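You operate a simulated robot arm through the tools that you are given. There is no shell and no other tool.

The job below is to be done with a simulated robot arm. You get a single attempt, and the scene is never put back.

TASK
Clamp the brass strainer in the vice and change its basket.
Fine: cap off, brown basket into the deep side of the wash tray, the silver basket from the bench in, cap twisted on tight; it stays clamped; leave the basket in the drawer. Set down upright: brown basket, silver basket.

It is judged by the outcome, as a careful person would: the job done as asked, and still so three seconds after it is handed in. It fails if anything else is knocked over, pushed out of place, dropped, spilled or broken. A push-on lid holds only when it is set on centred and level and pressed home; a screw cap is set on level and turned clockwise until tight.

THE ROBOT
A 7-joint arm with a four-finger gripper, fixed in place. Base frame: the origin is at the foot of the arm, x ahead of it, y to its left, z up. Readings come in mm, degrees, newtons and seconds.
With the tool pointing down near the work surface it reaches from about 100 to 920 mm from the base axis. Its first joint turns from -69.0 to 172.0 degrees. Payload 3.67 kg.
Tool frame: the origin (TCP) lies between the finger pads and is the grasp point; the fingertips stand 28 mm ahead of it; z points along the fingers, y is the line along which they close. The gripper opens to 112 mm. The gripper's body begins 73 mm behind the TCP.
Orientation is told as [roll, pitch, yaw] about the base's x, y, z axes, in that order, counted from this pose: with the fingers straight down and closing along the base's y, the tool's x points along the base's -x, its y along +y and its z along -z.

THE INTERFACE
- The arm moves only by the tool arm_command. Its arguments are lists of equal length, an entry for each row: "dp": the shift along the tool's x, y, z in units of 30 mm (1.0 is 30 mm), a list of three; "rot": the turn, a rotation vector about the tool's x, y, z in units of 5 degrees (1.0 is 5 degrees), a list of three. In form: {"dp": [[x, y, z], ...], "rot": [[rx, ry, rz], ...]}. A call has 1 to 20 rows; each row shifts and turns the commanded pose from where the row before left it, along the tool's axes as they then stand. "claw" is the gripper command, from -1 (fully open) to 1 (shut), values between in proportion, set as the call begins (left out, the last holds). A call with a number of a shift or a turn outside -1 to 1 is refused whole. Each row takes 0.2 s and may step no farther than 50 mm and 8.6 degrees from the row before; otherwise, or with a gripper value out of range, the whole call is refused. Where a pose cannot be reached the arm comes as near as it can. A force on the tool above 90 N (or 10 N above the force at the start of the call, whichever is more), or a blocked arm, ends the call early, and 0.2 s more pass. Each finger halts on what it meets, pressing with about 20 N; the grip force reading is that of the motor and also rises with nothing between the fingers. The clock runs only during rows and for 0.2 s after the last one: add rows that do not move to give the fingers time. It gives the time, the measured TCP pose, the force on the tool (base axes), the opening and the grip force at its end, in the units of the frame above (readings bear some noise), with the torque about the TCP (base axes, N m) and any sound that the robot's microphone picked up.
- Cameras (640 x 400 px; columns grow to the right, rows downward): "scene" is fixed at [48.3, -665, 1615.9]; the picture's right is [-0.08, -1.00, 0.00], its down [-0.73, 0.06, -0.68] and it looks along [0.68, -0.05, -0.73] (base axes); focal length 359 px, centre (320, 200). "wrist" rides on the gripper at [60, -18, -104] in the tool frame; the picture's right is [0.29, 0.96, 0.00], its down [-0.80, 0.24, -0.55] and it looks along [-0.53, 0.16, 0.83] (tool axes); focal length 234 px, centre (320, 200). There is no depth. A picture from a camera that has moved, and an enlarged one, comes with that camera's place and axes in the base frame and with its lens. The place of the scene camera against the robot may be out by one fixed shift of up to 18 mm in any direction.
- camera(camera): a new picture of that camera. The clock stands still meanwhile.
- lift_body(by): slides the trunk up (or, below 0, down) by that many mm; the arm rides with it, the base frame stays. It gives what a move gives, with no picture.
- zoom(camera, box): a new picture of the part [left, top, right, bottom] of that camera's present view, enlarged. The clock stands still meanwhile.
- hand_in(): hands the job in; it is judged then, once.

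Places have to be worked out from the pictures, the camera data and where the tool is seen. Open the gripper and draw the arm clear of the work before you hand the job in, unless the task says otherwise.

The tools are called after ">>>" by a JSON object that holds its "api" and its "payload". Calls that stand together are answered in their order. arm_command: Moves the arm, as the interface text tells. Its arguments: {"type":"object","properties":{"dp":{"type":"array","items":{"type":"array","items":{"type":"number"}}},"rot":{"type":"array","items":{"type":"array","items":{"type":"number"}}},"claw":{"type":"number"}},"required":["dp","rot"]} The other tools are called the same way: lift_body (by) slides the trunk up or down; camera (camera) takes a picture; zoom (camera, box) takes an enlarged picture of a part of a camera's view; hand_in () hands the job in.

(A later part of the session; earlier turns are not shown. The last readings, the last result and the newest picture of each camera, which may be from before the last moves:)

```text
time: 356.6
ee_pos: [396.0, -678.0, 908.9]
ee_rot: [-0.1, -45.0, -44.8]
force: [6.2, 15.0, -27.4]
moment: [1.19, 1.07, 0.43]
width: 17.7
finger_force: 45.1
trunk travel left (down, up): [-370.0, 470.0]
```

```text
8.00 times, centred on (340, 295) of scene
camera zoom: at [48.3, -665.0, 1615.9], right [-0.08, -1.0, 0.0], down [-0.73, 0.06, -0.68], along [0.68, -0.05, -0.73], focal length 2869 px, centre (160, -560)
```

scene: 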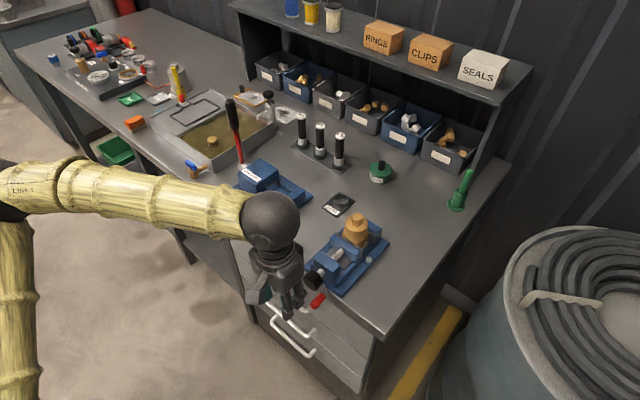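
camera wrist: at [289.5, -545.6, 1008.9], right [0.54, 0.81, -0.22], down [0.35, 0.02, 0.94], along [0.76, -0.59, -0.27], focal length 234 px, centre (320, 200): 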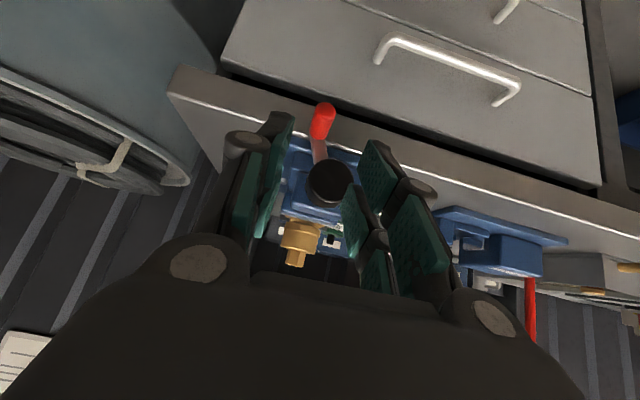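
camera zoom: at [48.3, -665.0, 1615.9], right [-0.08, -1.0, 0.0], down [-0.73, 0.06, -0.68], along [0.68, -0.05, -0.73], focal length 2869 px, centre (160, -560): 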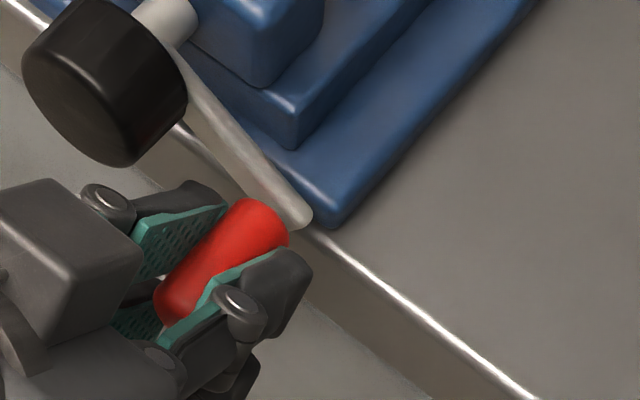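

Tight again (~30 N). To avoid a spring-back I ease the force off slowly before releasing.

>>> {"api": "arm_command", "payload": {"dp": [[0.05, 0.04, 0.05], [0.05, 0.05, 0.05], [0, 0, 0]], "rot": [[0, 0, 0], [0, 0, 0], [0, 0, 0]]}}

>>> {"api": "zoom", "payload": {"camera": "scene", "box": [310, 270, 370, 320]}}

```text
time: 357.4
ee_pos: [398.6, -676.8, 906.2]
ee_rot: [0.1, -45.1, -44.9]
force: [-5.4, 14.1, -27.2]
moment: [0.59, 0.58, 0.09]
width: 17.4
finger_force: 45.4
trunk travel left (down, up): [-370.0, 470.0]
```

```text
8.00 times, centred on (340, 295) of scene
camera zoom: at [48.3, -665.0, 1615.9], right [-0.08, -1.0, 0.0], down [-0.73, 0.06, -0.68], along [0.68, -0.05, -0.73], focal length 2869 px, centre (160, -560)
```

zoom: 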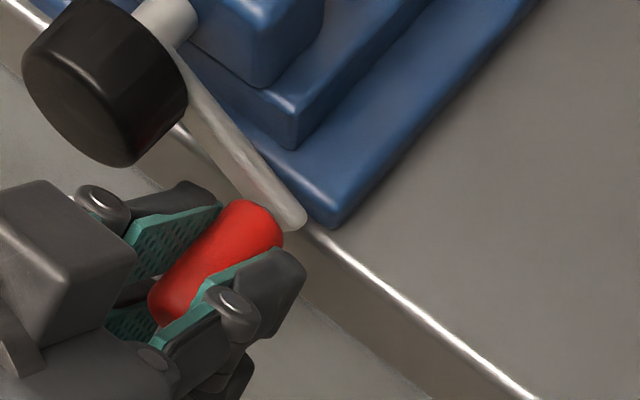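

Still pushing back 27 N; I continue easing.

>>> {"api": "arm_command", "payload": {"dp": [[0.06, 0.06, 0.06], [0.06, 0.06, 0.06], [0, 0, 0]], "rot": [[0, 0, 0], [0, 0, 0], [0, 0, 0]]}}

>>> {"api": "arm_command", "payload": {"dp": [[0.06, 0.06, 0.06], [0, 0, 0]], "rot": [[0, 0, 0], [0, 0, 0]]}}

>>> {"api": "zoom", "payload": {"camera": "scene", "box": [310, 270, 370, 320]}}

```text
time: 358.2
ee_pos: [398.6, -674.3, 901.8]
ee_rot: [0.0, -45.2, -44.9]
force: [-12.5, 13.6, -23.6]
moment: [0.44, 0.42, -0.07]
width: 17.5
finger_force: 44.9
trunk travel left (down, up): [-370.0, 470.0]
```

```text
time: 358.9
ee_pos: [402.8, -674.3, 898.6]
ee_rot: [0.0, -45.3, -44.9]
force: [-10.8, 13.1, -18.8]
moment: [-0.13, -0.09, -0.14]
width: 17.5
finger_force: 44.7
trunk travel left (down, up): [-370.0, 470.0]
```

```text
8.00 times, centred on (340, 295) of scene
camera zoom: at [48.3, -665.0, 1615.9], right [-0.08, -1.0, 0.0], down [-0.73, 0.06, -0.68], along [0.68, -0.05, -0.73], focal length 2869 px, centre (160, -560)
```

zoom: 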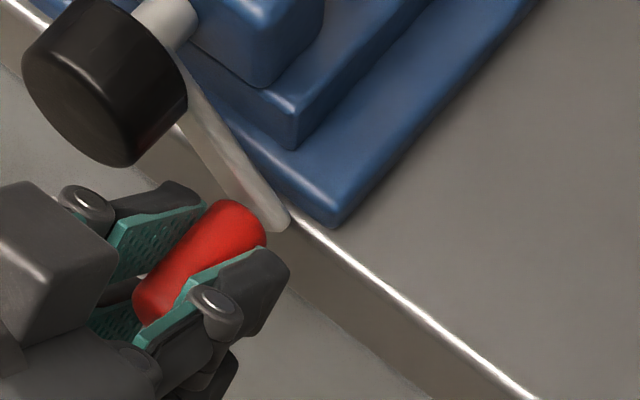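

Continue easing.

>>> {"api": "arm_command", "payload": {"dp": [[0.08, 0.07, 0.02], [0.08, 0.07, 0.02], [0, 0, 0]], "rot": [[0, 0, 0], [0, 0, 0], [0, 0, 0]]}}

>>> {"api": "zoom", "payload": {"camera": "scene", "box": [310, 270, 370, 320]}}

```text
time: 359.6
ee_pos: [404.9, -669.9, 896.7]
ee_rot: [0.1, -45.5, -44.9]
force: [2.2, -12.3, -11.0]
moment: [-0.68, -0.61, -0.27]
width: 17.6
finger_force: 45.0
trunk travel left (down, up): [-370.0, 470.0]
```

```text
8.00 times, centred on (340, 295) of scene
camera zoom: at [48.3, -665.0, 1615.9], right [-0.08, -1.0, 0.0], down [-0.73, 0.06, -0.68], along [0.68, -0.05, -0.73], focal length 2869 px, centre (160, -560)
```

zoom: 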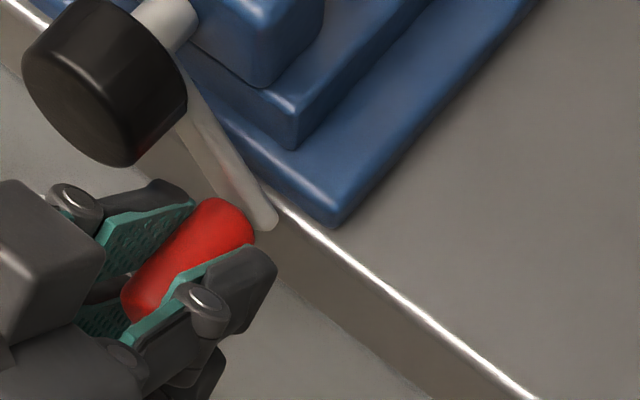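

The tangential force is now near zero. I release gently and withdraw.

>>> {"api": "arm_command", "payload": {"dp": [[0, 0, 0], [0, 0, 0], [0.47, 0, -0.47], [0.47, 0, -0.47], [0.47, 0, -0.47], [0, 0, 0]], "rot": [[0, 0, 0], [0, 0, 0], [0, 0, 0], [0, 0, 0], [0, 0, 0], [0, 0, 0]], "claw": 0.25}}

>>> {"api": "zoom", "payload": {"camera": "scene", "box": [310, 270, 370, 320]}}

>>> {"api": "zoom", "payload": {"camera": "scene", "box": [315, 220, 375, 265]}}

```text
time: 361.1
ee_pos: [365.2, -639.4, 900.6]
ee_rot: [-0.1, -45.1, -44.8]
force: [-0.3, -0.1, -0.2]
moment: [-0.02, -0.01, 0.0]
width: 41.8
finger_force: 0.1
out of reach, approached as far as the arm can: row 5
trunk travel left (down, up): [-370.0, 470.0]
```

```text
8.00 times, centred on (340, 295) of scene
camera zoom: at [48.3, -665.0, 1615.9], right [-0.08, -1.0, 0.0], down [-0.73, 0.06, -0.68], along [0.68, -0.05, -0.73], focal length 2869 px, centre (160, -560)
```

zoom: 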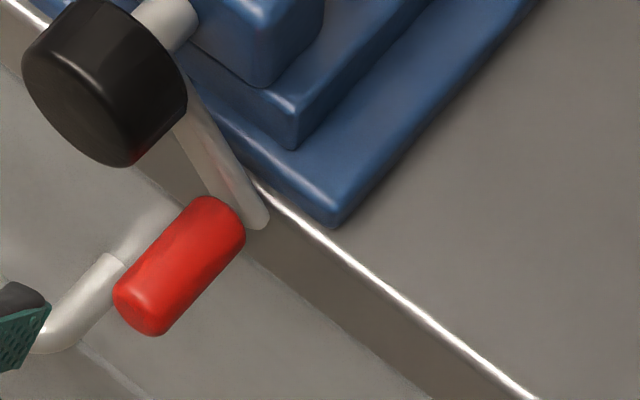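

```text
8.89 times, centred on (345, 242) of scene
camera zoom: at [48.3, -665.0, 1615.9], right [-0.08, -1.0, 0.0], down [-0.73, 0.06, -0.68], along [0.68, -0.05, -0.73], focal length 3188 px, centre (98, -178)
```

zoom: 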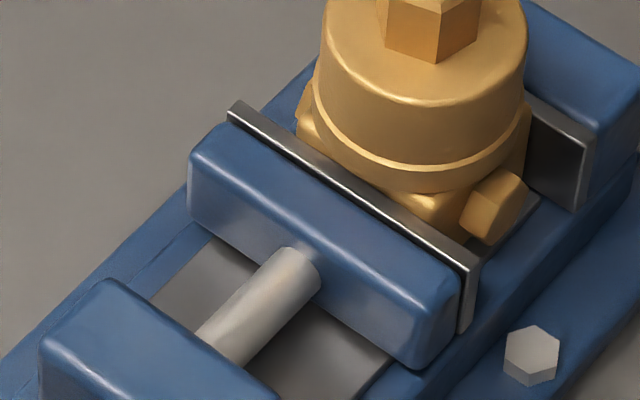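

The vice is clamped again. Now I check how far the cap still is from tight, looking closely at the seam.

>>> {"api": "zoom", "payload": {"camera": "scene", "box": [335, 205, 385, 250]}}

>>> {"api": "zoom", "payload": {"camera": "scene", "box": [330, 185, 390, 245]}}

>>> {"api": "zoom", "payload": {"camera": "scene", "box": [345, 225, 375, 248]}}

```text
8.89 times, centred on (360, 228) of scene
camera zoom: at [48.3, -665.0, 1615.9], right [-0.08, -1.0, 0.0], down [-0.73, 0.06, -0.68], along [0.68, -0.05, -0.73], focal length 3188 px, centre (-36, -44)
```

zoom: 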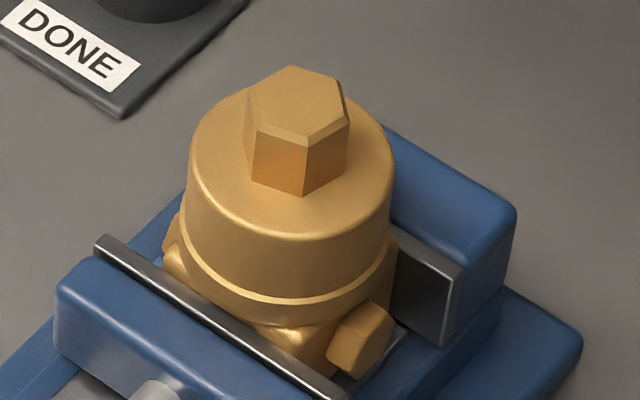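

```text
6.67 times, centred on (360, 215) of scene
camera zoom: at [48.3, -665.0, 1615.9], right [-0.08, -1.0, 0.0], down [-0.73, 0.06, -0.68], along [0.68, -0.05, -0.73], focal length 2391 px, centre (53, 100)
```

zoom: 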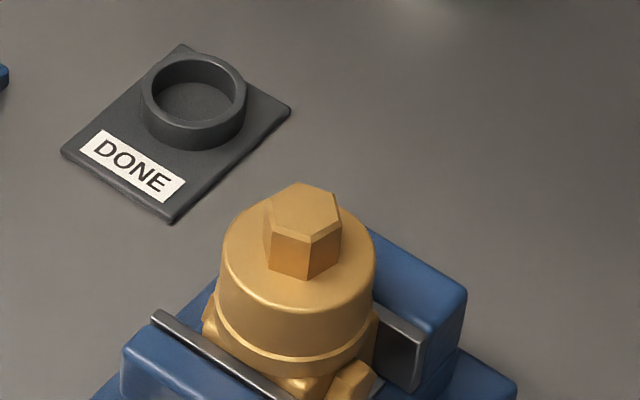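

```text
16.00 times, centred on (360, 236) of scene
camera zoom: at [48.3, -665.0, 1615.9], right [-0.08, -1.0, 0.0], down [-0.73, 0.06, -0.68], along [0.68, -0.05, -0.73], focal length 5739 px, centre (-320, -384)
```

zoom: 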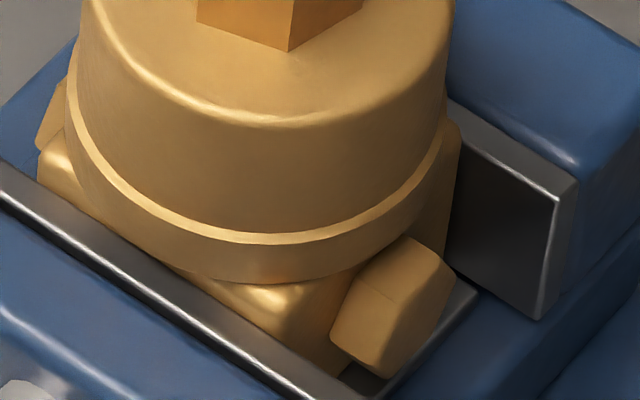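

The cap's lower band now sits right down at the block, same as originally. A final clockwise tightening remains. I raise, straighten the tool, and go back above the hex.

>>> {"api": "arm_command", "payload": {"dp": [[-0.616, 0.28, -0.61], [-0.616, 0.28, -0.61], [-0.616, 0.28, -0.61], [-0.616, 0.28, -0.61], [-0.616, 0.28, -0.61], [0, 0, 0], [0, 0, 0], [0, 0, 0], [0, 0, 0], [0, 0, 0], [0, 0, 0], [0, 0, 0], [0, 0, 0], [0, 0, 0], [0, 0, 0]], "rot": [[0, 0, 0], [0, 0, 0], [0, 0, 0], [0, 0, 0], [0, 0, 0], [0, 1, 0], [0, 1, 0], [0, 1, 0], [0, 1, 0], [0, 1, 0], [0, 1, 0], [0, 1, 0], [0, 1, 0], [0, 1, 0], [0, 0, 0]], "claw": 0.2}}

>>> {"api": "arm_command", "payload": {"dp": [[0, 0, -0.9], [0, 0, -0.9], [-0.9, 0, 0], [-0.9, 0, 0], [-0.9, 0, 0], [-0.9, 0, 0], [-0.9, 0, 0], [-0.9, 0, 0], [-0.9, 0, 0], [-0.9, 0, 0], [-0.9, 0, 0], [0, 0, 0]], "rot": [[0, 0, 0], [0, 0, 0], [0, 0, 0], [0, 0, 0], [0, 0, 0], [0, 0, 0], [0, 0, 0], [0, 0, 0], [0, 0, 0], [0, 0, 0], [0, 0, 0], [0, 0, 0]]}}

>>> {"api": "camera", "payload": {"camera": "wrist"}}

```text
time: 364.2
ee_pos: [396.4, -608.9, 1030.7]
ee_rot: [-0.1, -0.2, -44.9]
force: [1.3, -0.1, 0.0]
moment: [0.02, -0.01, 0.0]
width: 44.7
finger_force: 0.1
trunk travel left (down, up): [-370.0, 470.0]
```

```text
time: 366.9
ee_pos: [569.2, -779.2, 1086.4]
ee_rot: [0.1, -0.2, -44.8]
force: [-0.7, 0.6, -0.6]
moment: [0.0, -0.01, 0.02]
width: 44.9
finger_force: 0.0
trunk travel left (down, up): [-370.0, 470.0]
```

```text
taken
camera wrist: at [514.1, -750.2, 1189.3], right [0.47, 0.88, 0.0], down [0.73, -0.39, 0.56], along [0.49, -0.26, -0.83], focal length 234 px, centre (320, 200)
```

wrist: 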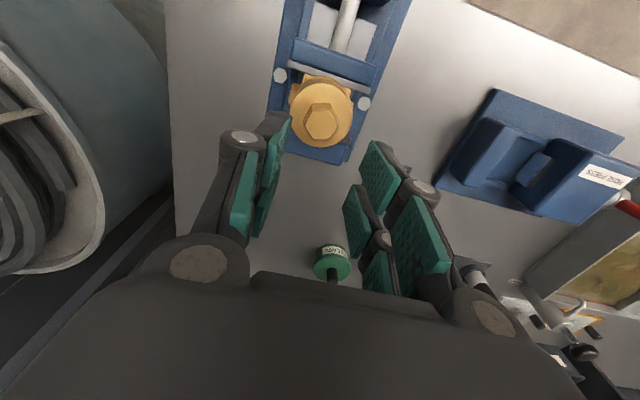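

I centre over the hex and rotate to yaw 48° (hex-aligned), leaving 120° of clockwise stroke.

>>> {"api": "arm_command", "payload": {"dp": [[0.287, -0.057, 0], [0, 0, 0], [0, 0, 0], [0, 0, 0], [0, 0, 0], [0, 0, 0], [0, 0, 0], [0, 0, 0], [0, 0, 0], [0, 0, 0], [0, 0, 0], [0, 0, 0], [0, 0, 0], [0, 0, 0], [0, 0, 0], [0, 0, 0], [0, 0, 0], [0, 0, 0], [0, 0, 0], [0, 0, 0]], "rot": [[0, 0, 0], [0, 0, -0.977], [0, 0, -0.977], [0, 0, -0.977], [0, 0, -0.977], [0, 0, -0.977], [0, 0, -0.977], [0, 0, -0.977], [0, 0, -0.977], [0, 0, -0.977], [0, 0, -0.977], [0, 0, -0.977], [0, 0, -0.977], [0, 0, -0.977], [0, 0, -0.977], [0, 0, -0.977], [0, 0, -0.977], [0, 0, -0.977], [0, 0, -0.977], [0, 0, -0.977]]}}

>>> {"api": "zoom", "payload": {"camera": "wrist", "box": [260, 60, 380, 180]}}

```text
time: 371.1
ee_pos: [562.0, -774.0, 1085.0]
ee_rot: [-0.1, 0.0, 47.9]
force: [0.8, -0.1, -1.0]
moment: [-0.03, 0.02, 0.02]
width: 44.7
finger_force: 0.0
trunk travel left (down, up): [-370.0, 470.0]
```

```text
3.33 times, centred on (320, 120) of wrist
camera zoom: at [534.9, -831.5, 1188.7], right [-0.9, 0.43, 0.0], down [0.35, 0.75, 0.55], along [0.24, 0.5, -0.83], focal length 781 px, centre (320, 467)
```

zoom: 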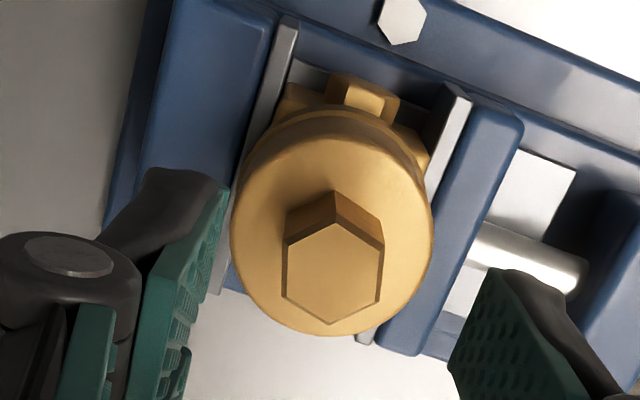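

The hex is rotated about 15° from expected, so I turn to yaw 62.6° to match the flats, then descend and grip.

>>> {"api": "arm_command", "payload": {"dp": [[0, 0, 0], [0, 0, 0], [0, 0, 0], [0, 0, 0.7], [0, 0, 0.7], [0, 0, 0.6], [0, 0, 0]], "rot": [[0, 0, -0.98], [0, 0, -0.98], [0, 0, -0.98], [0, 0, 0], [0, 0, 0], [0, 0, 0], [0, 0, 0]]}}

>>> {"api": "arm_command", "payload": {"dp": [[0, 0, 0], [0, 0, 0], [0, 0, 0], [0, 0, 0]], "rot": [[0, 0, 0], [0, 0, 0], [0, 0, 0], [0, 0, 0]], "claw": 1}}

>>> {"api": "zoom", "payload": {"camera": "scene", "box": [330, 185, 390, 245]}}

>>> {"api": "zoom", "payload": {"camera": "wrist", "box": [240, 60, 400, 200]}}

```text
time: 372.6
ee_pos: [561.1, -774.7, 1024.0]
ee_rot: [-0.2, 0.0, 62.6]
force: [0.3, 0.9, 0.1]
moment: [0.01, -0.01, 0.01]
width: 45.0
finger_force: 0.0
trunk travel left (down, up): [-370.0, 470.0]
```

```text
time: 373.6
ee_pos: [560.2, -772.4, 1025.2]
ee_rot: [-0.2, 0.0, 62.5]
force: [-17.0, 8.0, -2.0]
moment: [0.39, 0.58, 0.01]
width: 22.6
finger_force: 19.5
trunk travel left (down, up): [-370.0, 470.0]
```

```text
6.67 times, centred on (360, 215) of scene
camera zoom: at [48.3, -665.0, 1615.9], right [-0.08, -1.0, 0.0], down [-0.73, 0.06, -0.68], along [0.68, -0.05, -0.73], focal length 2391 px, centre (53, 100)
```

zoom: 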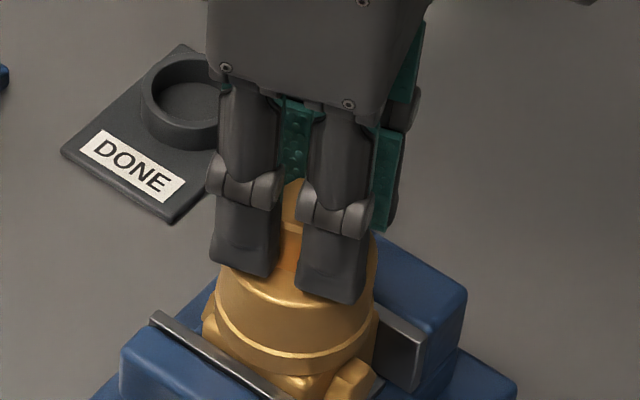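

```text
2.86 times, centred on (320, 130) of wrist
camera zoom: at [548.6, -835.9, 1128.9], right [-0.98, 0.19, 0.0], down [0.15, 0.82, 0.55], along [0.11, 0.54, -0.83], focal length 669 px, centre (320, 400)
```

zoom: 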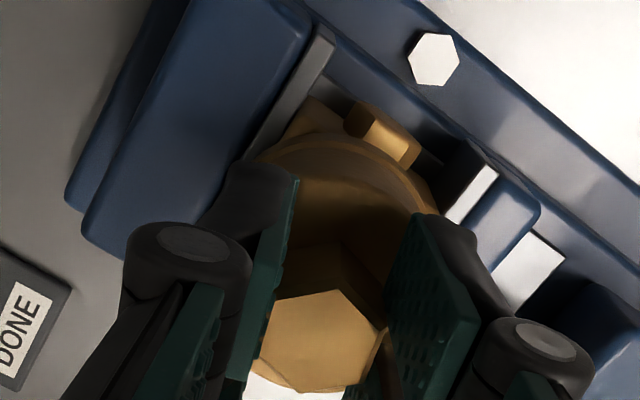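

The cap axis is ~2.5 mm off the commanded position; I shift to relieve the side force, then turn clockwise 60° reading the torque.

>>> {"api": "arm_command", "payload": {"dp": [[0, 0.083, 0], [0, 0, 0]], "rot": [[0, 0, 0], [0, 0, 0]]}}

>>> {"api": "arm_command", "payload": {"dp": [[0, 0, 0], [0, 0, 0], [0, 0, 0], [0, 0, 0], [0, 0, 0], [0, 0, 0], [0, 0, 0], [0, 0, 0], [0, 0, 0]], "rot": [[0, 0, 1], [0, 0, 1], [0, 0, 1], [0, 0, 1], [0, 0, 1], [0, 0, 1], [0, 0, 1], [0, 0, 1], [0, 0, 0]]}}

>>> {"api": "zoom", "payload": {"camera": "wrist", "box": [240, 60, 400, 200]}}

>>> {"api": "zoom", "payload": {"camera": "scene", "box": [330, 185, 390, 245]}}

```text
time: 374.2
ee_pos: [561.5, -773.1, 1024.9]
ee_rot: [-0.2, 0.0, 62.5]
force: [-4.0, -3.2, -1.3]
moment: [-0.44, 0.18, 0.03]
width: 22.8
finger_force: 20.4
trunk travel left (down, up): [-370.0, 470.0]
```

```text
time: 376.2
ee_pos: [559.6, -773.3, 1025.1]
ee_rot: [-0.2, 0.0, 22.5]
force: [-2.1, 4.1, -1.6]
moment: [0.18, 0.18, 0.04]
width: 23.2
finger_force: 20.8
trunk travel left (down, up): [-370.0, 470.0]
```

```text
2.86 times, centred on (320, 130) of wrist
camera zoom: at [511.1, -813.4, 1129.2], right [-0.63, 0.77, 0.0], down [0.64, 0.53, 0.55], along [0.43, 0.35, -0.83], focal length 669 px, centre (320, 400)
```

zoom: 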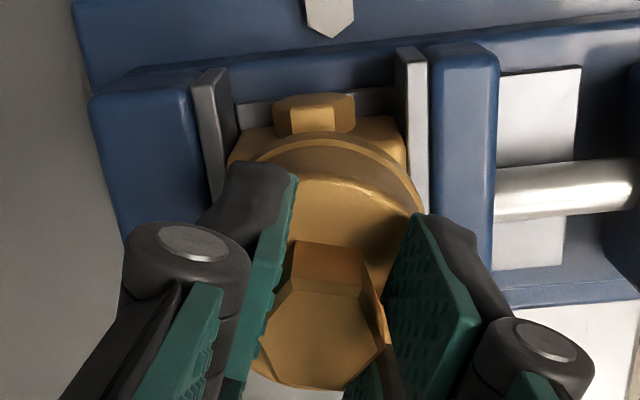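

```text
6.67 times, centred on (360, 215) of scene
camera zoom: at [48.3, -665.0, 1615.9], right [-0.08, -1.0, 0.0], down [-0.73, 0.06, -0.68], along [0.68, -0.05, -0.73], focal length 2391 px, centre (53, 100)
```

zoom: 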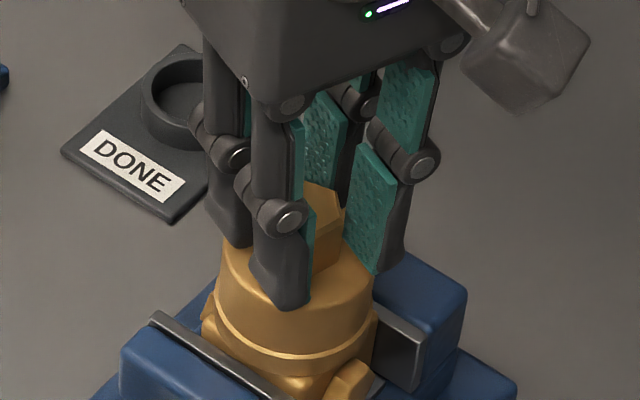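

Still turning freely with the cap. I continue clockwise another 90°.

>>> {"api": "arm_command", "payload": {"dp": [[0, 0, 0.002], [0, 0, 0.002], [0, 0, 0.002], [0, 0, 0.002], [0, 0, 0.002], [0, 0, 0.002], [0, 0, 0.002], [0, 0, 0.002], [0, 0, 0.002], [0, 0, 0.002], [0, 0, 0.002], [0, 0, 0.002], [0, 0, 0.002], [0, 0, 0.002], [0, 0, 0.002], [0, 0, 0.002], [0, 0, 0.002], [0, 0, 0.002], [0, 0, 0]], "rot": [[0, 0, 1], [0, 0, 1], [0, 0, 1], [0, 0, 1], [0, 0, 1], [0, 0, 1], [0, 0, 1], [0, 0, 1], [0, 0, 1], [0, 0, 1], [0, 0, 1], [0, 0, 1], [0, 0, 1], [0, 0, 1], [0, 0, 1], [0, 0, 1], [0, 0, 1], [0, 0, 1], [0, 0, 0]]}}

>>> {"api": "zoom", "payload": {"camera": "wrist", "box": [240, 60, 400, 200]}}

>>> {"api": "zoom", "payload": {"camera": "scene", "box": [330, 185, 390, 245]}}

```text
time: 380.2
ee_pos: [560.0, -774.2, 1023.5]
ee_rot: [0.1, -0.2, -67.6]
force: [-3.8, 4.2, 0.4]
moment: [0.16, 0.18, 0.14]
width: 22.9
finger_force: 19.9
trunk travel left (down, up): [-370.0, 470.0]
```

```text
2.86 times, centred on (320, 130) of wrist
camera zoom: at [520.3, -725.8, 1127.5], right [0.77, 0.63, 0.0], down [0.52, -0.64, 0.56], along [0.35, -0.43, -0.83], focal length 669 px, centre (320, 400)
```

zoom: 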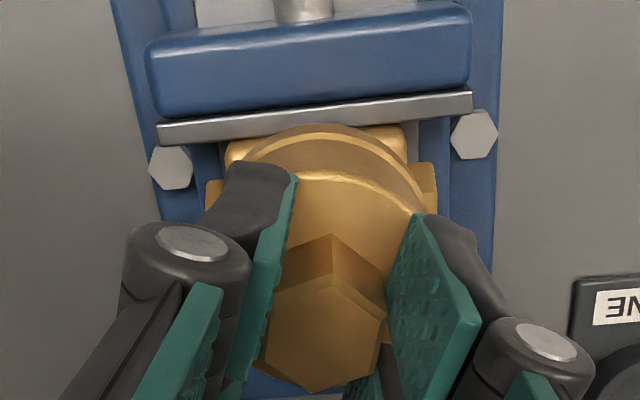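

```text
6.67 times, centred on (360, 215) of scene
camera zoom: at [48.3, -665.0, 1615.9], right [-0.08, -1.0, 0.0], down [-0.73, 0.06, -0.68], along [0.68, -0.05, -0.73], focal length 2391 px, centre (53, 100)
```

zoom: 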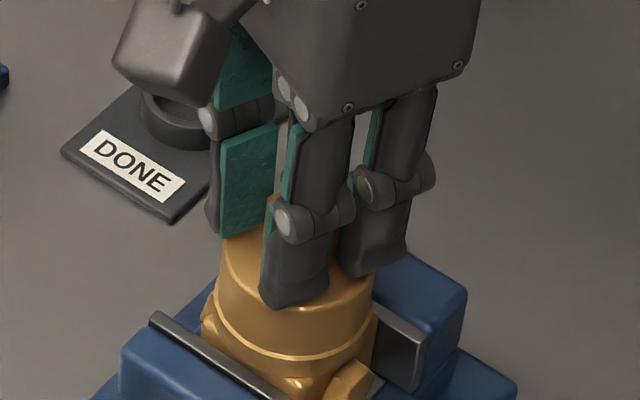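

Torque is starting to rise (0.14 N·m, the pads slipped ~8° on the hex). I regrip at yaw 60° and do another clockwise stroke to see whether it still turns.

>>> {"api": "arm_command", "payload": {"dp": [[0, 0, 0], [0, 0, 0], [0, 0, -0.4], [0, 0, 0], [0, 0, 0], [0, 0, 0], [0, 0, 0], [0, 0, 0], [0, 0, 0], [0, 0, 0], [0, 0, 0], [0, 0, 0], [0, 0, 0], [0, 0, 0], [0, 0, 0], [0, 0, 0], [0, 0, 0], [0, 0, 0], [0, 0, 0], [0, 0, 0]], "rot": [[0, 0, 0], [0, 0, 0], [0, 0, 0], [0, 0, -1], [0, 0, -1], [0, 0, -1], [0, 0, -1], [0, 0, -1], [0, 0, -1], [0, 0, -1], [0, 0, -1], [0, 0, -1], [0, 0, -1], [0, 0, -1], [0, 0, -1], [0, 0, -1], [0, 0, -1], [0, 0, -1], [0, 0, -1], [0, 0, -1]], "claw": 0.2}}

>>> {"api": "arm_command", "payload": {"dp": [[0, 0, 0], [0, 0, 0], [0, 0, 0], [0, 0, 0], [0, 0, 0], [0, 0, 0], [0, 0, 0], [0, 0, 0], [0, 0, 0], [0, 0, 0]], "rot": [[0, 0, -1], [0, 0, -1], [0, 0, -1], [0, 0, -1], [0, 0, -1], [0, 0, -1], [0, 0, -1], [0, 0, -1], [0, 0, -0.5], [0, 0, 0]]}}

>>> {"api": "zoom", "payload": {"camera": "wrist", "box": [260, 60, 380, 180]}}

>>> {"api": "zoom", "payload": {"camera": "scene", "box": [335, 205, 385, 250]}}

```text
time: 384.4
ee_pos: [558.6, -773.8, 1034.7]
ee_rot: [-0.2, -0.1, 17.6]
force: [-0.5, 1.1, -0.3]
moment: [0.01, 0.01, 0.02]
width: 44.6
finger_force: 0.0
trunk travel left (down, up): [-370.0, 470.0]
```

```text
time: 386.6
ee_pos: [560.5, -772.9, 1033.8]
ee_rot: [-0.3, 0.0, 60.1]
force: [-0.1, 0.2, 0.2]
moment: [0.07, 0.02, 0.02]
width: 44.8
finger_force: 0.1
trunk travel left (down, up): [-370.0, 470.0]
```

```text
3.33 times, centred on (320, 120) of wrist
camera zoom: at [545.4, -835.0, 1139.1], right [-0.97, 0.23, 0.0], down [0.19, 0.81, 0.55], along [0.13, 0.54, -0.83], focal length 781 px, centre (320, 467)
```

zoom: 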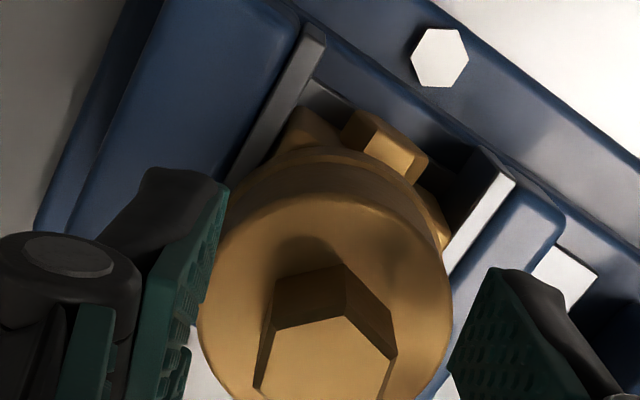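

```text
8.89 times, centred on (360, 228) of scene
camera zoom: at [48.3, -665.0, 1615.9], right [-0.08, -1.0, 0.0], down [-0.73, 0.06, -0.68], along [0.68, -0.05, -0.73], focal length 3188 px, centre (-36, -44)
```

zoom: 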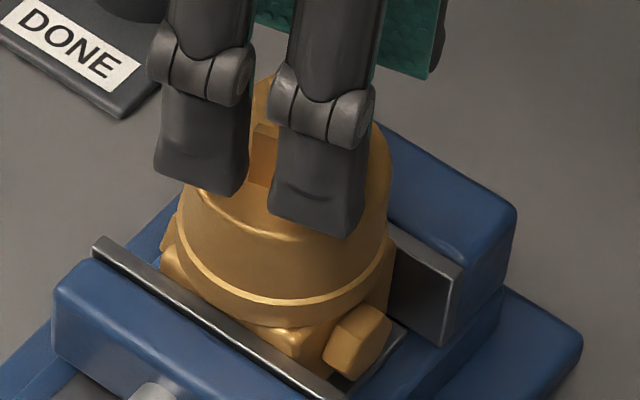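

Aligned. I lower, grip, and turn clockwise again.

>>> {"api": "arm_command", "payload": {"dp": [[0, 0, 0.33], [0, 0, 0]], "rot": [[0, 0, 0], [0, 0, 0]]}}

>>> {"api": "arm_command", "payload": {"dp": [[0, 0, 0], [0, 0, 0], [0, 0, 0], [0, 0, 0]], "rot": [[0, 0, 0], [0, 0, 0], [0, 0, 0], [0, 0, 0]], "claw": 1}}

>>> {"api": "arm_command", "payload": {"dp": [[0, 0, 0.002], [0, 0, 0.002], [0, 0, 0.002], [0, 0, 0.002], [0, 0, 0.002], [0, 0, 0.002], [0, 0, 0.002], [0, 0, 0.002], [0, 0, 0.002], [0, 0, 0.002], [0, 0, 0.002], [0, 0, 0.002], [0, 0, 0]], "rot": [[0, 0, 1], [0, 0, 1], [0, 0, 1], [0, 0, 1], [0, 0, 1], [0, 0, 1], [0, 0, 1], [0, 0, 1], [0, 0, 1], [0, 0, 1], [0, 0, 1], [0, 0, 1], [0, 0, 0]]}}

>>> {"api": "zoom", "payload": {"camera": "wrist", "box": [240, 60, 400, 200]}}

>>> {"api": "zoom", "payload": {"camera": "scene", "box": [335, 205, 385, 250]}}

```text
time: 387.2
ee_pos: [560.7, -773.3, 1026.2]
ee_rot: [-0.1, 0.1, 60.2]
force: [0.5, -1.0, 0.2]
moment: [0.04, 0.0, -0.03]
width: 44.7
finger_force: 0.1
trunk travel left (down, up): [-370.0, 470.0]
```

```text
time: 388.2
ee_pos: [559.1, -773.2, 1025.2]
ee_rot: [-0.2, 0.1, 60.1]
force: [-2.3, 1.4, 0.7]
moment: [0.06, 0.14, 0.03]
width: 22.8
finger_force: 19.6
trunk travel left (down, up): [-370.0, 470.0]
```

```text
time: 391.1
ee_pos: [559.3, -773.2, 1026.0]
ee_rot: [-0.2, -0.1, 0.0]
force: [-0.5, 5.2, 2.1]
moment: [0.19, 0.03, 0.12]
width: 22.8
finger_force: 20.3
trunk travel left (down, up): [-370.0, 470.0]
```

```text
2.86 times, centred on (320, 130) of wrist
camera zoom: at [499.5, -791.3, 1128.7], right [-0.29, 0.96, 0.0], down [0.8, 0.24, 0.56], along [0.53, 0.16, -0.83], focal length 669 px, centre (320, 400)
```

zoom: 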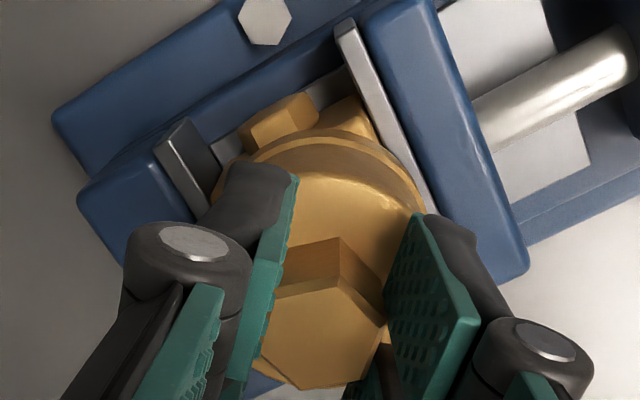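

```text
8.89 times, centred on (360, 228) of scene
camera zoom: at [48.3, -665.0, 1615.9], right [-0.08, -1.0, 0.0], down [-0.73, 0.06, -0.68], along [0.68, -0.05, -0.73], focal length 3188 px, centre (-36, -44)
```

zoom: 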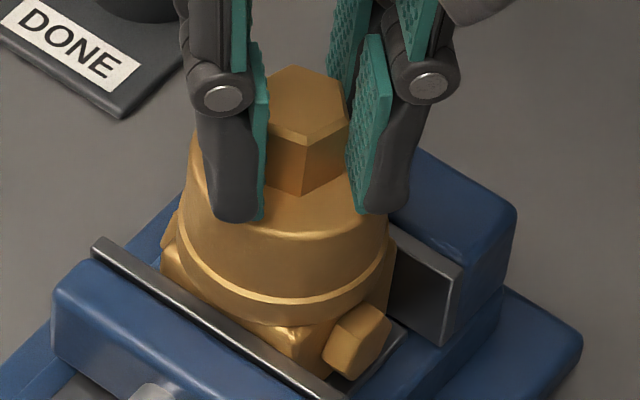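

The cap is still turning (torque ≈0.12 N·m). I continue clockwise 70°.

>>> {"api": "arm_command", "payload": {"dp": [[0, 0, 0.002], [0, 0, 0.002], [0, 0, 0.002], [0, 0, 0.002], [0, 0, 0.002], [0, 0, 0.002], [0, 0, 0.002], [0, 0, 0.002], [0, 0, 0.002], [0, 0, 0.002], [0, 0, 0.002], [0, 0, 0.002], [0, 0, 0.002], [0, 0, 0.002], [0, 0, 0]], "rot": [[0, 0, 1], [0, 0, 1], [0, 0, 1], [0, 0, 1], [0, 0, 1], [0, 0, 1], [0, 0, 1], [0, 0, 1], [0, 0, 1], [0, 0, 1], [0, 0, 1], [0, 0, 1], [0, 0, 1], [0, 0, 1], [0, 0, 0]]}}

>>> {"api": "zoom", "payload": {"camera": "wrist", "box": [240, 60, 400, 200]}}

>>> {"api": "zoom", "payload": {"camera": "scene", "box": [335, 205, 385, 250]}}

```text
time: 394.2
ee_pos: [558.4, -773.4, 1023.6]
ee_rot: [0.1, -0.2, -70.1]
force: [-2.3, 2.7, 2.2]
moment: [0.07, 0.14, 0.02]
width: 23.1
finger_force: 19.8
trunk travel left (down, up): [-370.0, 470.0]
```

```text
2.86 times, centred on (320, 130) of wrist
camera zoom: at [521.8, -723.4, 1126.7], right [0.8, 0.6, 0.0], down [0.5, -0.67, 0.56], along [0.33, -0.45, -0.83], focal length 669 px, centre (320, 400)
```

zoom: 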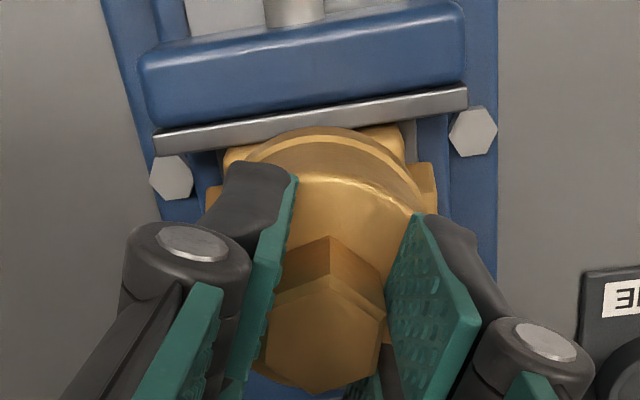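

```text
8.89 times, centred on (360, 228) of scene
camera zoom: at [48.3, -665.0, 1615.9], right [-0.08, -1.0, 0.0], down [-0.73, 0.06, -0.68], along [0.68, -0.05, -0.73], focal length 3188 px, centre (-36, -44)
```

zoom: 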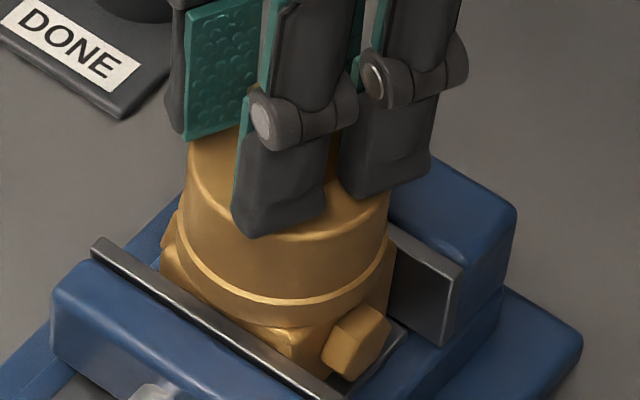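

The cap rotates but isn't descending any more, so I must know whether it's really threaded. I pull up gently 5 mm and look.

>>> {"api": "arm_command", "payload": {"dp": [[0, 0, -0.1], [0, 0, -0.1], [0, 0, 0]], "rot": [[0, 0, 0], [0, 0, 0], [0, 0, 0]]}}

>>> {"api": "zoom", "payload": {"camera": "scene", "box": [335, 205, 385, 250]}}

>>> {"api": "arm_command", "payload": {"dp": [[0, 0, -0.1], [0, 0, -0.1], [0, 0, 0]], "rot": [[0, 0, 0], [0, 0, 0], [0, 0, 0]]}}

>>> {"api": "zoom", "payload": {"camera": "scene", "box": [335, 205, 385, 250]}}

```text
time: 395.1
ee_pos: [561.5, -775.0, 1028.7]
ee_rot: [0.1, -0.2, -69.9]
force: [-0.5, 1.1, -4.9]
moment: [0.02, -0.02, 0.0]
width: 22.5
finger_force: 19.8
trunk travel left (down, up): [-370.0, 470.0]
```

```text
8.89 times, centred on (360, 228) of scene
camera zoom: at [48.3, -665.0, 1615.9], right [-0.08, -1.0, 0.0], down [-0.73, 0.06, -0.68], along [0.68, -0.05, -0.73], focal length 3188 px, centre (-36, -44)
```

zoom: 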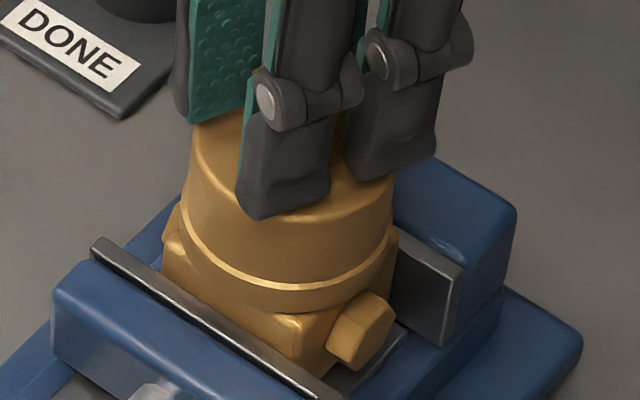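

```text
time: 395.9
ee_pos: [558.9, -775.1, 1033.0]
ee_rot: [0.1, -0.2, -69.9]
force: [0.5, -0.5, -4.5]
moment: [-0.01, -0.03, 0.02]
width: 22.5
finger_force: 20.1
trunk travel left (down, up): [-370.0, 470.0]
```

```text
8.89 times, centred on (360, 228) of scene
camera zoom: at [48.3, -665.0, 1615.9], right [-0.08, -1.0, 0.0], down [-0.73, 0.06, -0.68], along [0.68, -0.05, -0.73], focal length 3188 px, centre (-36, -44)
```

zoom: 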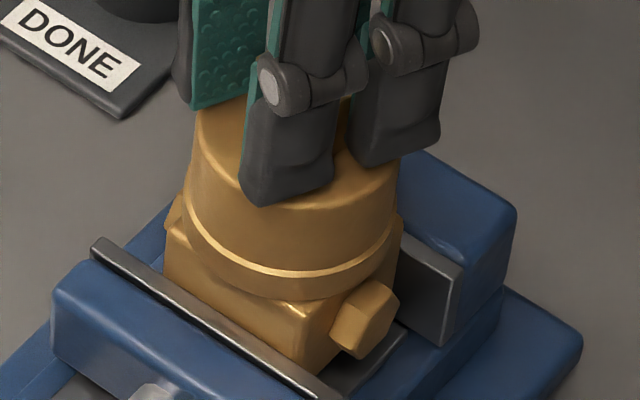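

The whole strainer lifts with the cap, so the cap is threaded on and home; it's the vice that is loose. I lower the strainer back onto the bed.

>>> {"api": "arm_command", "payload": {"dp": [[0, 0, 0.13], [0, 0, 0.13], [0, 0, 0]], "rot": [[0, 0, 0], [0, 0, 0], [0, 0, 0]]}}

>>> {"api": "arm_command", "payload": {"dp": [[0, 0, 0.06], [0, 0, 0]], "rot": [[0, 0, 0], [0, 0, 0]]}}

>>> {"api": "arm_command", "payload": {"dp": [[0, 0, 0.06], [0, 0, 0]], "rot": [[0, 0, 0], [0, 0, 0]]}}

>>> {"api": "zoom", "payload": {"camera": "scene", "box": [335, 205, 385, 250]}}

```text
time: 396.6
ee_pos: [560.0, -774.5, 1026.3]
ee_rot: [0.2, -0.1, -69.9]
force: [0.2, 0.4, -5.2]
moment: [-0.01, 0.0, 0.0]
width: 22.8
finger_force: 19.9
trunk travel left (down, up): [-370.0, 470.0]
```

```text
time: 397.2
ee_pos: [559.8, -773.0, 1024.4]
ee_rot: [0.1, -0.2, -69.9]
force: [0.3, -1.2, -1.8]
moment: [-0.14, -0.06, 0.0]
width: 22.3
finger_force: 19.8
trunk travel left (down, up): [-370.0, 470.0]
```

```text
time: 397.9
ee_pos: [560.1, -773.3, 1023.5]
ee_rot: [0.0, -0.3, -69.8]
force: [0.4, -1.8, 5.3]
moment: [-0.48, -0.15, -0.02]
width: 22.7
finger_force: 20.0
trunk travel left (down, up): [-370.0, 470.0]
```

```text
8.89 times, centred on (360, 228) of scene
camera zoom: at [48.3, -665.0, 1615.9], right [-0.08, -1.0, 0.0], down [-0.73, 0.06, -0.68], along [0.68, -0.05, -0.73], focal length 3188 px, centre (-36, -44)
```

zoom: 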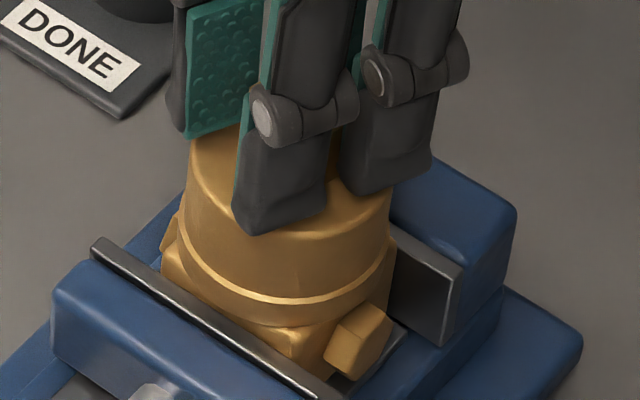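

Seated. I release the hex and check the crank position.

>>> {"api": "arm_command", "payload": {"dp": [[0, 0, 0], [0, 0, 0], [0, 0, -0.6], [0, 0, -0.8], [0, 0, -0.8], [0, 0, 0]], "rot": [[0, 0, 0], [0, 0, 0], [0, 0, 0], [0, 0, 0], [0, 0, 0], [0, 0, 0]], "claw": 0.2}}

>>> {"api": "zoom", "payload": {"camera": "scene", "box": [310, 270, 370, 320]}}

>>> {"api": "zoom", "payload": {"camera": "scene", "box": [315, 220, 375, 265]}}

>>> {"api": "zoom", "payload": {"camera": "wrist", "box": [240, 50, 400, 180]}}

```text
time: 399.2
ee_pos: [560.1, -773.6, 1089.2]
ee_rot: [0.2, -0.1, -70.0]
force: [-0.6, -1.0, 0.3]
moment: [-0.01, -0.01, 0.02]
width: 44.8
finger_force: 0.0
trunk travel left (down, up): [-370.0, 470.0]
```

```text
8.00 times, centred on (340, 295) of scene
camera zoom: at [48.3, -665.0, 1615.9], right [-0.08, -1.0, 0.0], down [-0.73, 0.06, -0.68], along [0.68, -0.05, -0.73], focal length 2869 px, centre (160, -560)
```

zoom: 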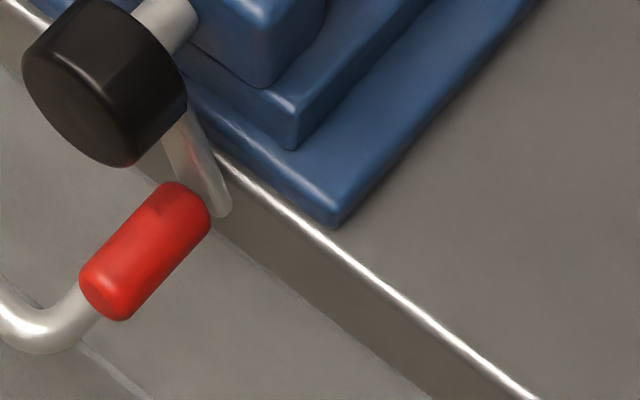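

```text
8.89 times, centred on (345, 242) of scene
camera zoom: at [48.3, -665.0, 1615.9], right [-0.08, -1.0, 0.0], down [-0.73, 0.06, -0.68], along [0.68, -0.05, -0.73], focal length 3188 px, centre (98, -178)
```

zoom: 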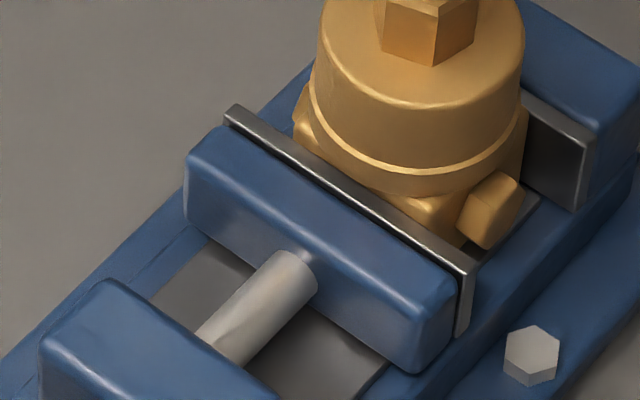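

```text
3.08 times, centred on (320, 115) of wrist
camera zoom: at [523.5, -723.6, 1192.5], right [0.8, 0.6, 0.0], down [0.5, -0.67, 0.56], along [0.33, -0.45, -0.83], focal length 720 px, centre (320, 462)
```

zoom: 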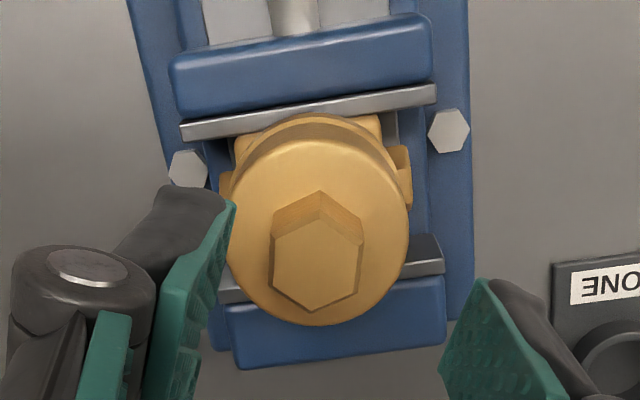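

I compare the cap height with the original picture using the same zoom.

>>> {"api": "zoom", "payload": {"camera": "scene", "box": [330, 185, 390, 245]}}

>>> {"api": "zoom", "payload": {"camera": "scene", "box": [345, 225, 375, 248]}}

>>> {"api": "zoom", "payload": {"camera": "scene", "box": [330, 195, 390, 245]}}

```text
6.67 times, centred on (360, 215) of scene
camera zoom: at [48.3, -665.0, 1615.9], right [-0.08, -1.0, 0.0], down [-0.73, 0.06, -0.68], along [0.68, -0.05, -0.73], focal length 2391 px, centre (53, 100)
```

zoom: 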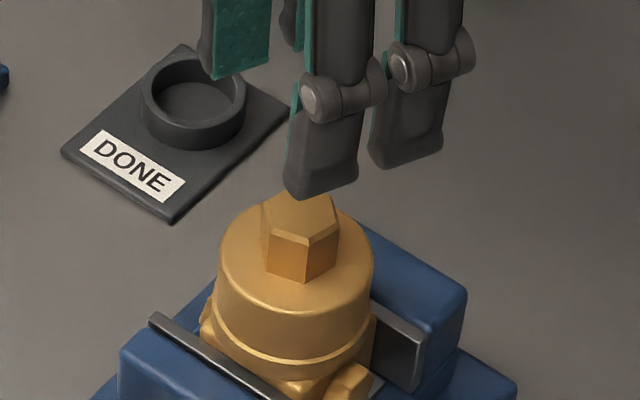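

```text
16.00 times, centred on (360, 236) of scene
camera zoom: at [48.3, -665.0, 1615.9], right [-0.08, -1.0, 0.0], down [-0.73, 0.06, -0.68], along [0.68, -0.05, -0.73], focal length 5739 px, centre (-320, -384)
```

zoom: 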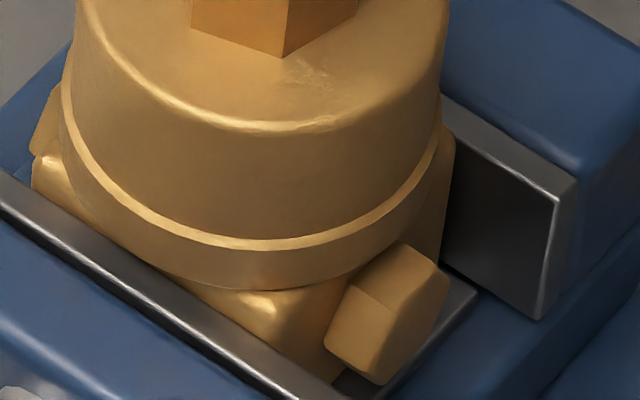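

```text
8.00 times, centred on (360, 220) of scene
camera zoom: at [48.3, -665.0, 1615.9], right [-0.08, -1.0, 0.0], down [-0.73, 0.06, -0.68], along [0.68, -0.05, -0.73], focal length 2869 px, centre (0, 40)
```

zoom: 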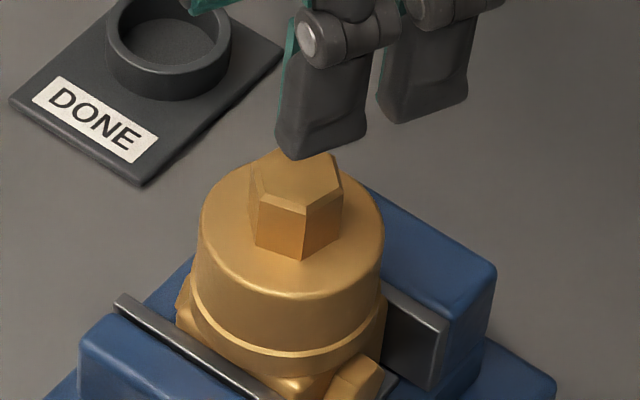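

The cap appears about 1 mm short of the original position, so I continue tightening. I rotate to yaw 121° (hex-aligned) for a long clockwise stroke.

>>> {"api": "arm_command", "payload": {"dp": [[0, 0, 0], [0, 0, 0], [0, 0, 0], [0, 0, 0], [0, 0, 0], [0, 0, 0], [0, 0, 0], [0, 0, 0], [0, 0, 0], [0, 0, 0], [0, 0, 0], [0, 0, 0], [0, 0, 0], [0, 0, 0], [0, 0, 0], [0, 0, 0], [0, 0, 0], [0, 0, 0], [0, 0, 0], [0, 0, 0]], "rot": [[0, 0, -1], [0, 0, -1], [0, 0, -1], [0, 0, -1], [0, 0, -1], [0, 0, -1], [0, 0, -1], [0, 0, -1], [0, 0, -1], [0, 0, -1], [0, 0, -1], [0, 0, -1], [0, 0, -1], [0, 0, -1], [0, 0, -1], [0, 0, -1], [0, 0, -1], [0, 0, -1], [0, 0, -1], [0, 0, -1]]}}

>>> {"api": "arm_command", "payload": {"dp": [[0, 0, 0], [0, 0, 0], [0, 0, 0], [0, 0, 0], [0, 0, 0], [0, 0, 0], [0, 0, 0], [0, 0, 0], [0, 0, 0], [0, 0, 0], [0, 0, 0], [0, 0, 0], [0, 0, 0], [0, 0, 0], [0, 0, 0], [0, 0, 0], [0, 0, 0], [0, 0, 0], [0, 0, 0]], "rot": [[0, 0, -1], [0, 0, -1], [0, 0, -1], [0, 0, -1], [0, 0, -1], [0, 0, -1], [0, 0, -1], [0, 0, -1], [0, 0, -1], [0, 0, -1], [0, 0, -1], [0, 0, -1], [0, 0, -1], [0, 0, -1], [0, 0, -1], [0, 0, -1], [0, 0, -1], [0, 0, -1], [0, 0, -0.2]]}}

>>> {"api": "zoom", "payload": {"camera": "wrist", "box": [260, 60, 380, 160]}}

```text
time: 403.4
ee_pos: [560.7, -772.3, 1088.9]
ee_rot: [-0.2, 0.0, 30.0]
force: [0.2, 0.0, -0.4]
moment: [0.0, -0.01, -0.01]
width: 44.8
finger_force: 0.0
trunk travel left (down, up): [-370.0, 470.0]
```

```text
time: 407.4
ee_pos: [559.5, -772.3, 1089.9]
ee_rot: [-0.1, 0.1, 121.1]
force: [0.5, 0.1, 0.5]
moment: [-0.01, 0.02, -0.01]
width: 44.8
finger_force: 0.0
trunk travel left (down, up): [-370.0, 470.0]
```

```text
4.00 times, centred on (320, 110) of wrist
camera zoom: at [605.8, -815.8, 1193.1], right [-0.67, -0.74, 0.0], down [-0.62, 0.56, 0.55], along [-0.41, 0.37, -0.83], focal length 937 px, centre (320, 560)
```

zoom: 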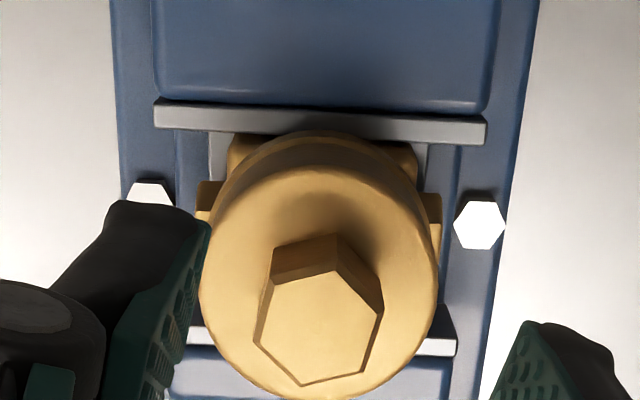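

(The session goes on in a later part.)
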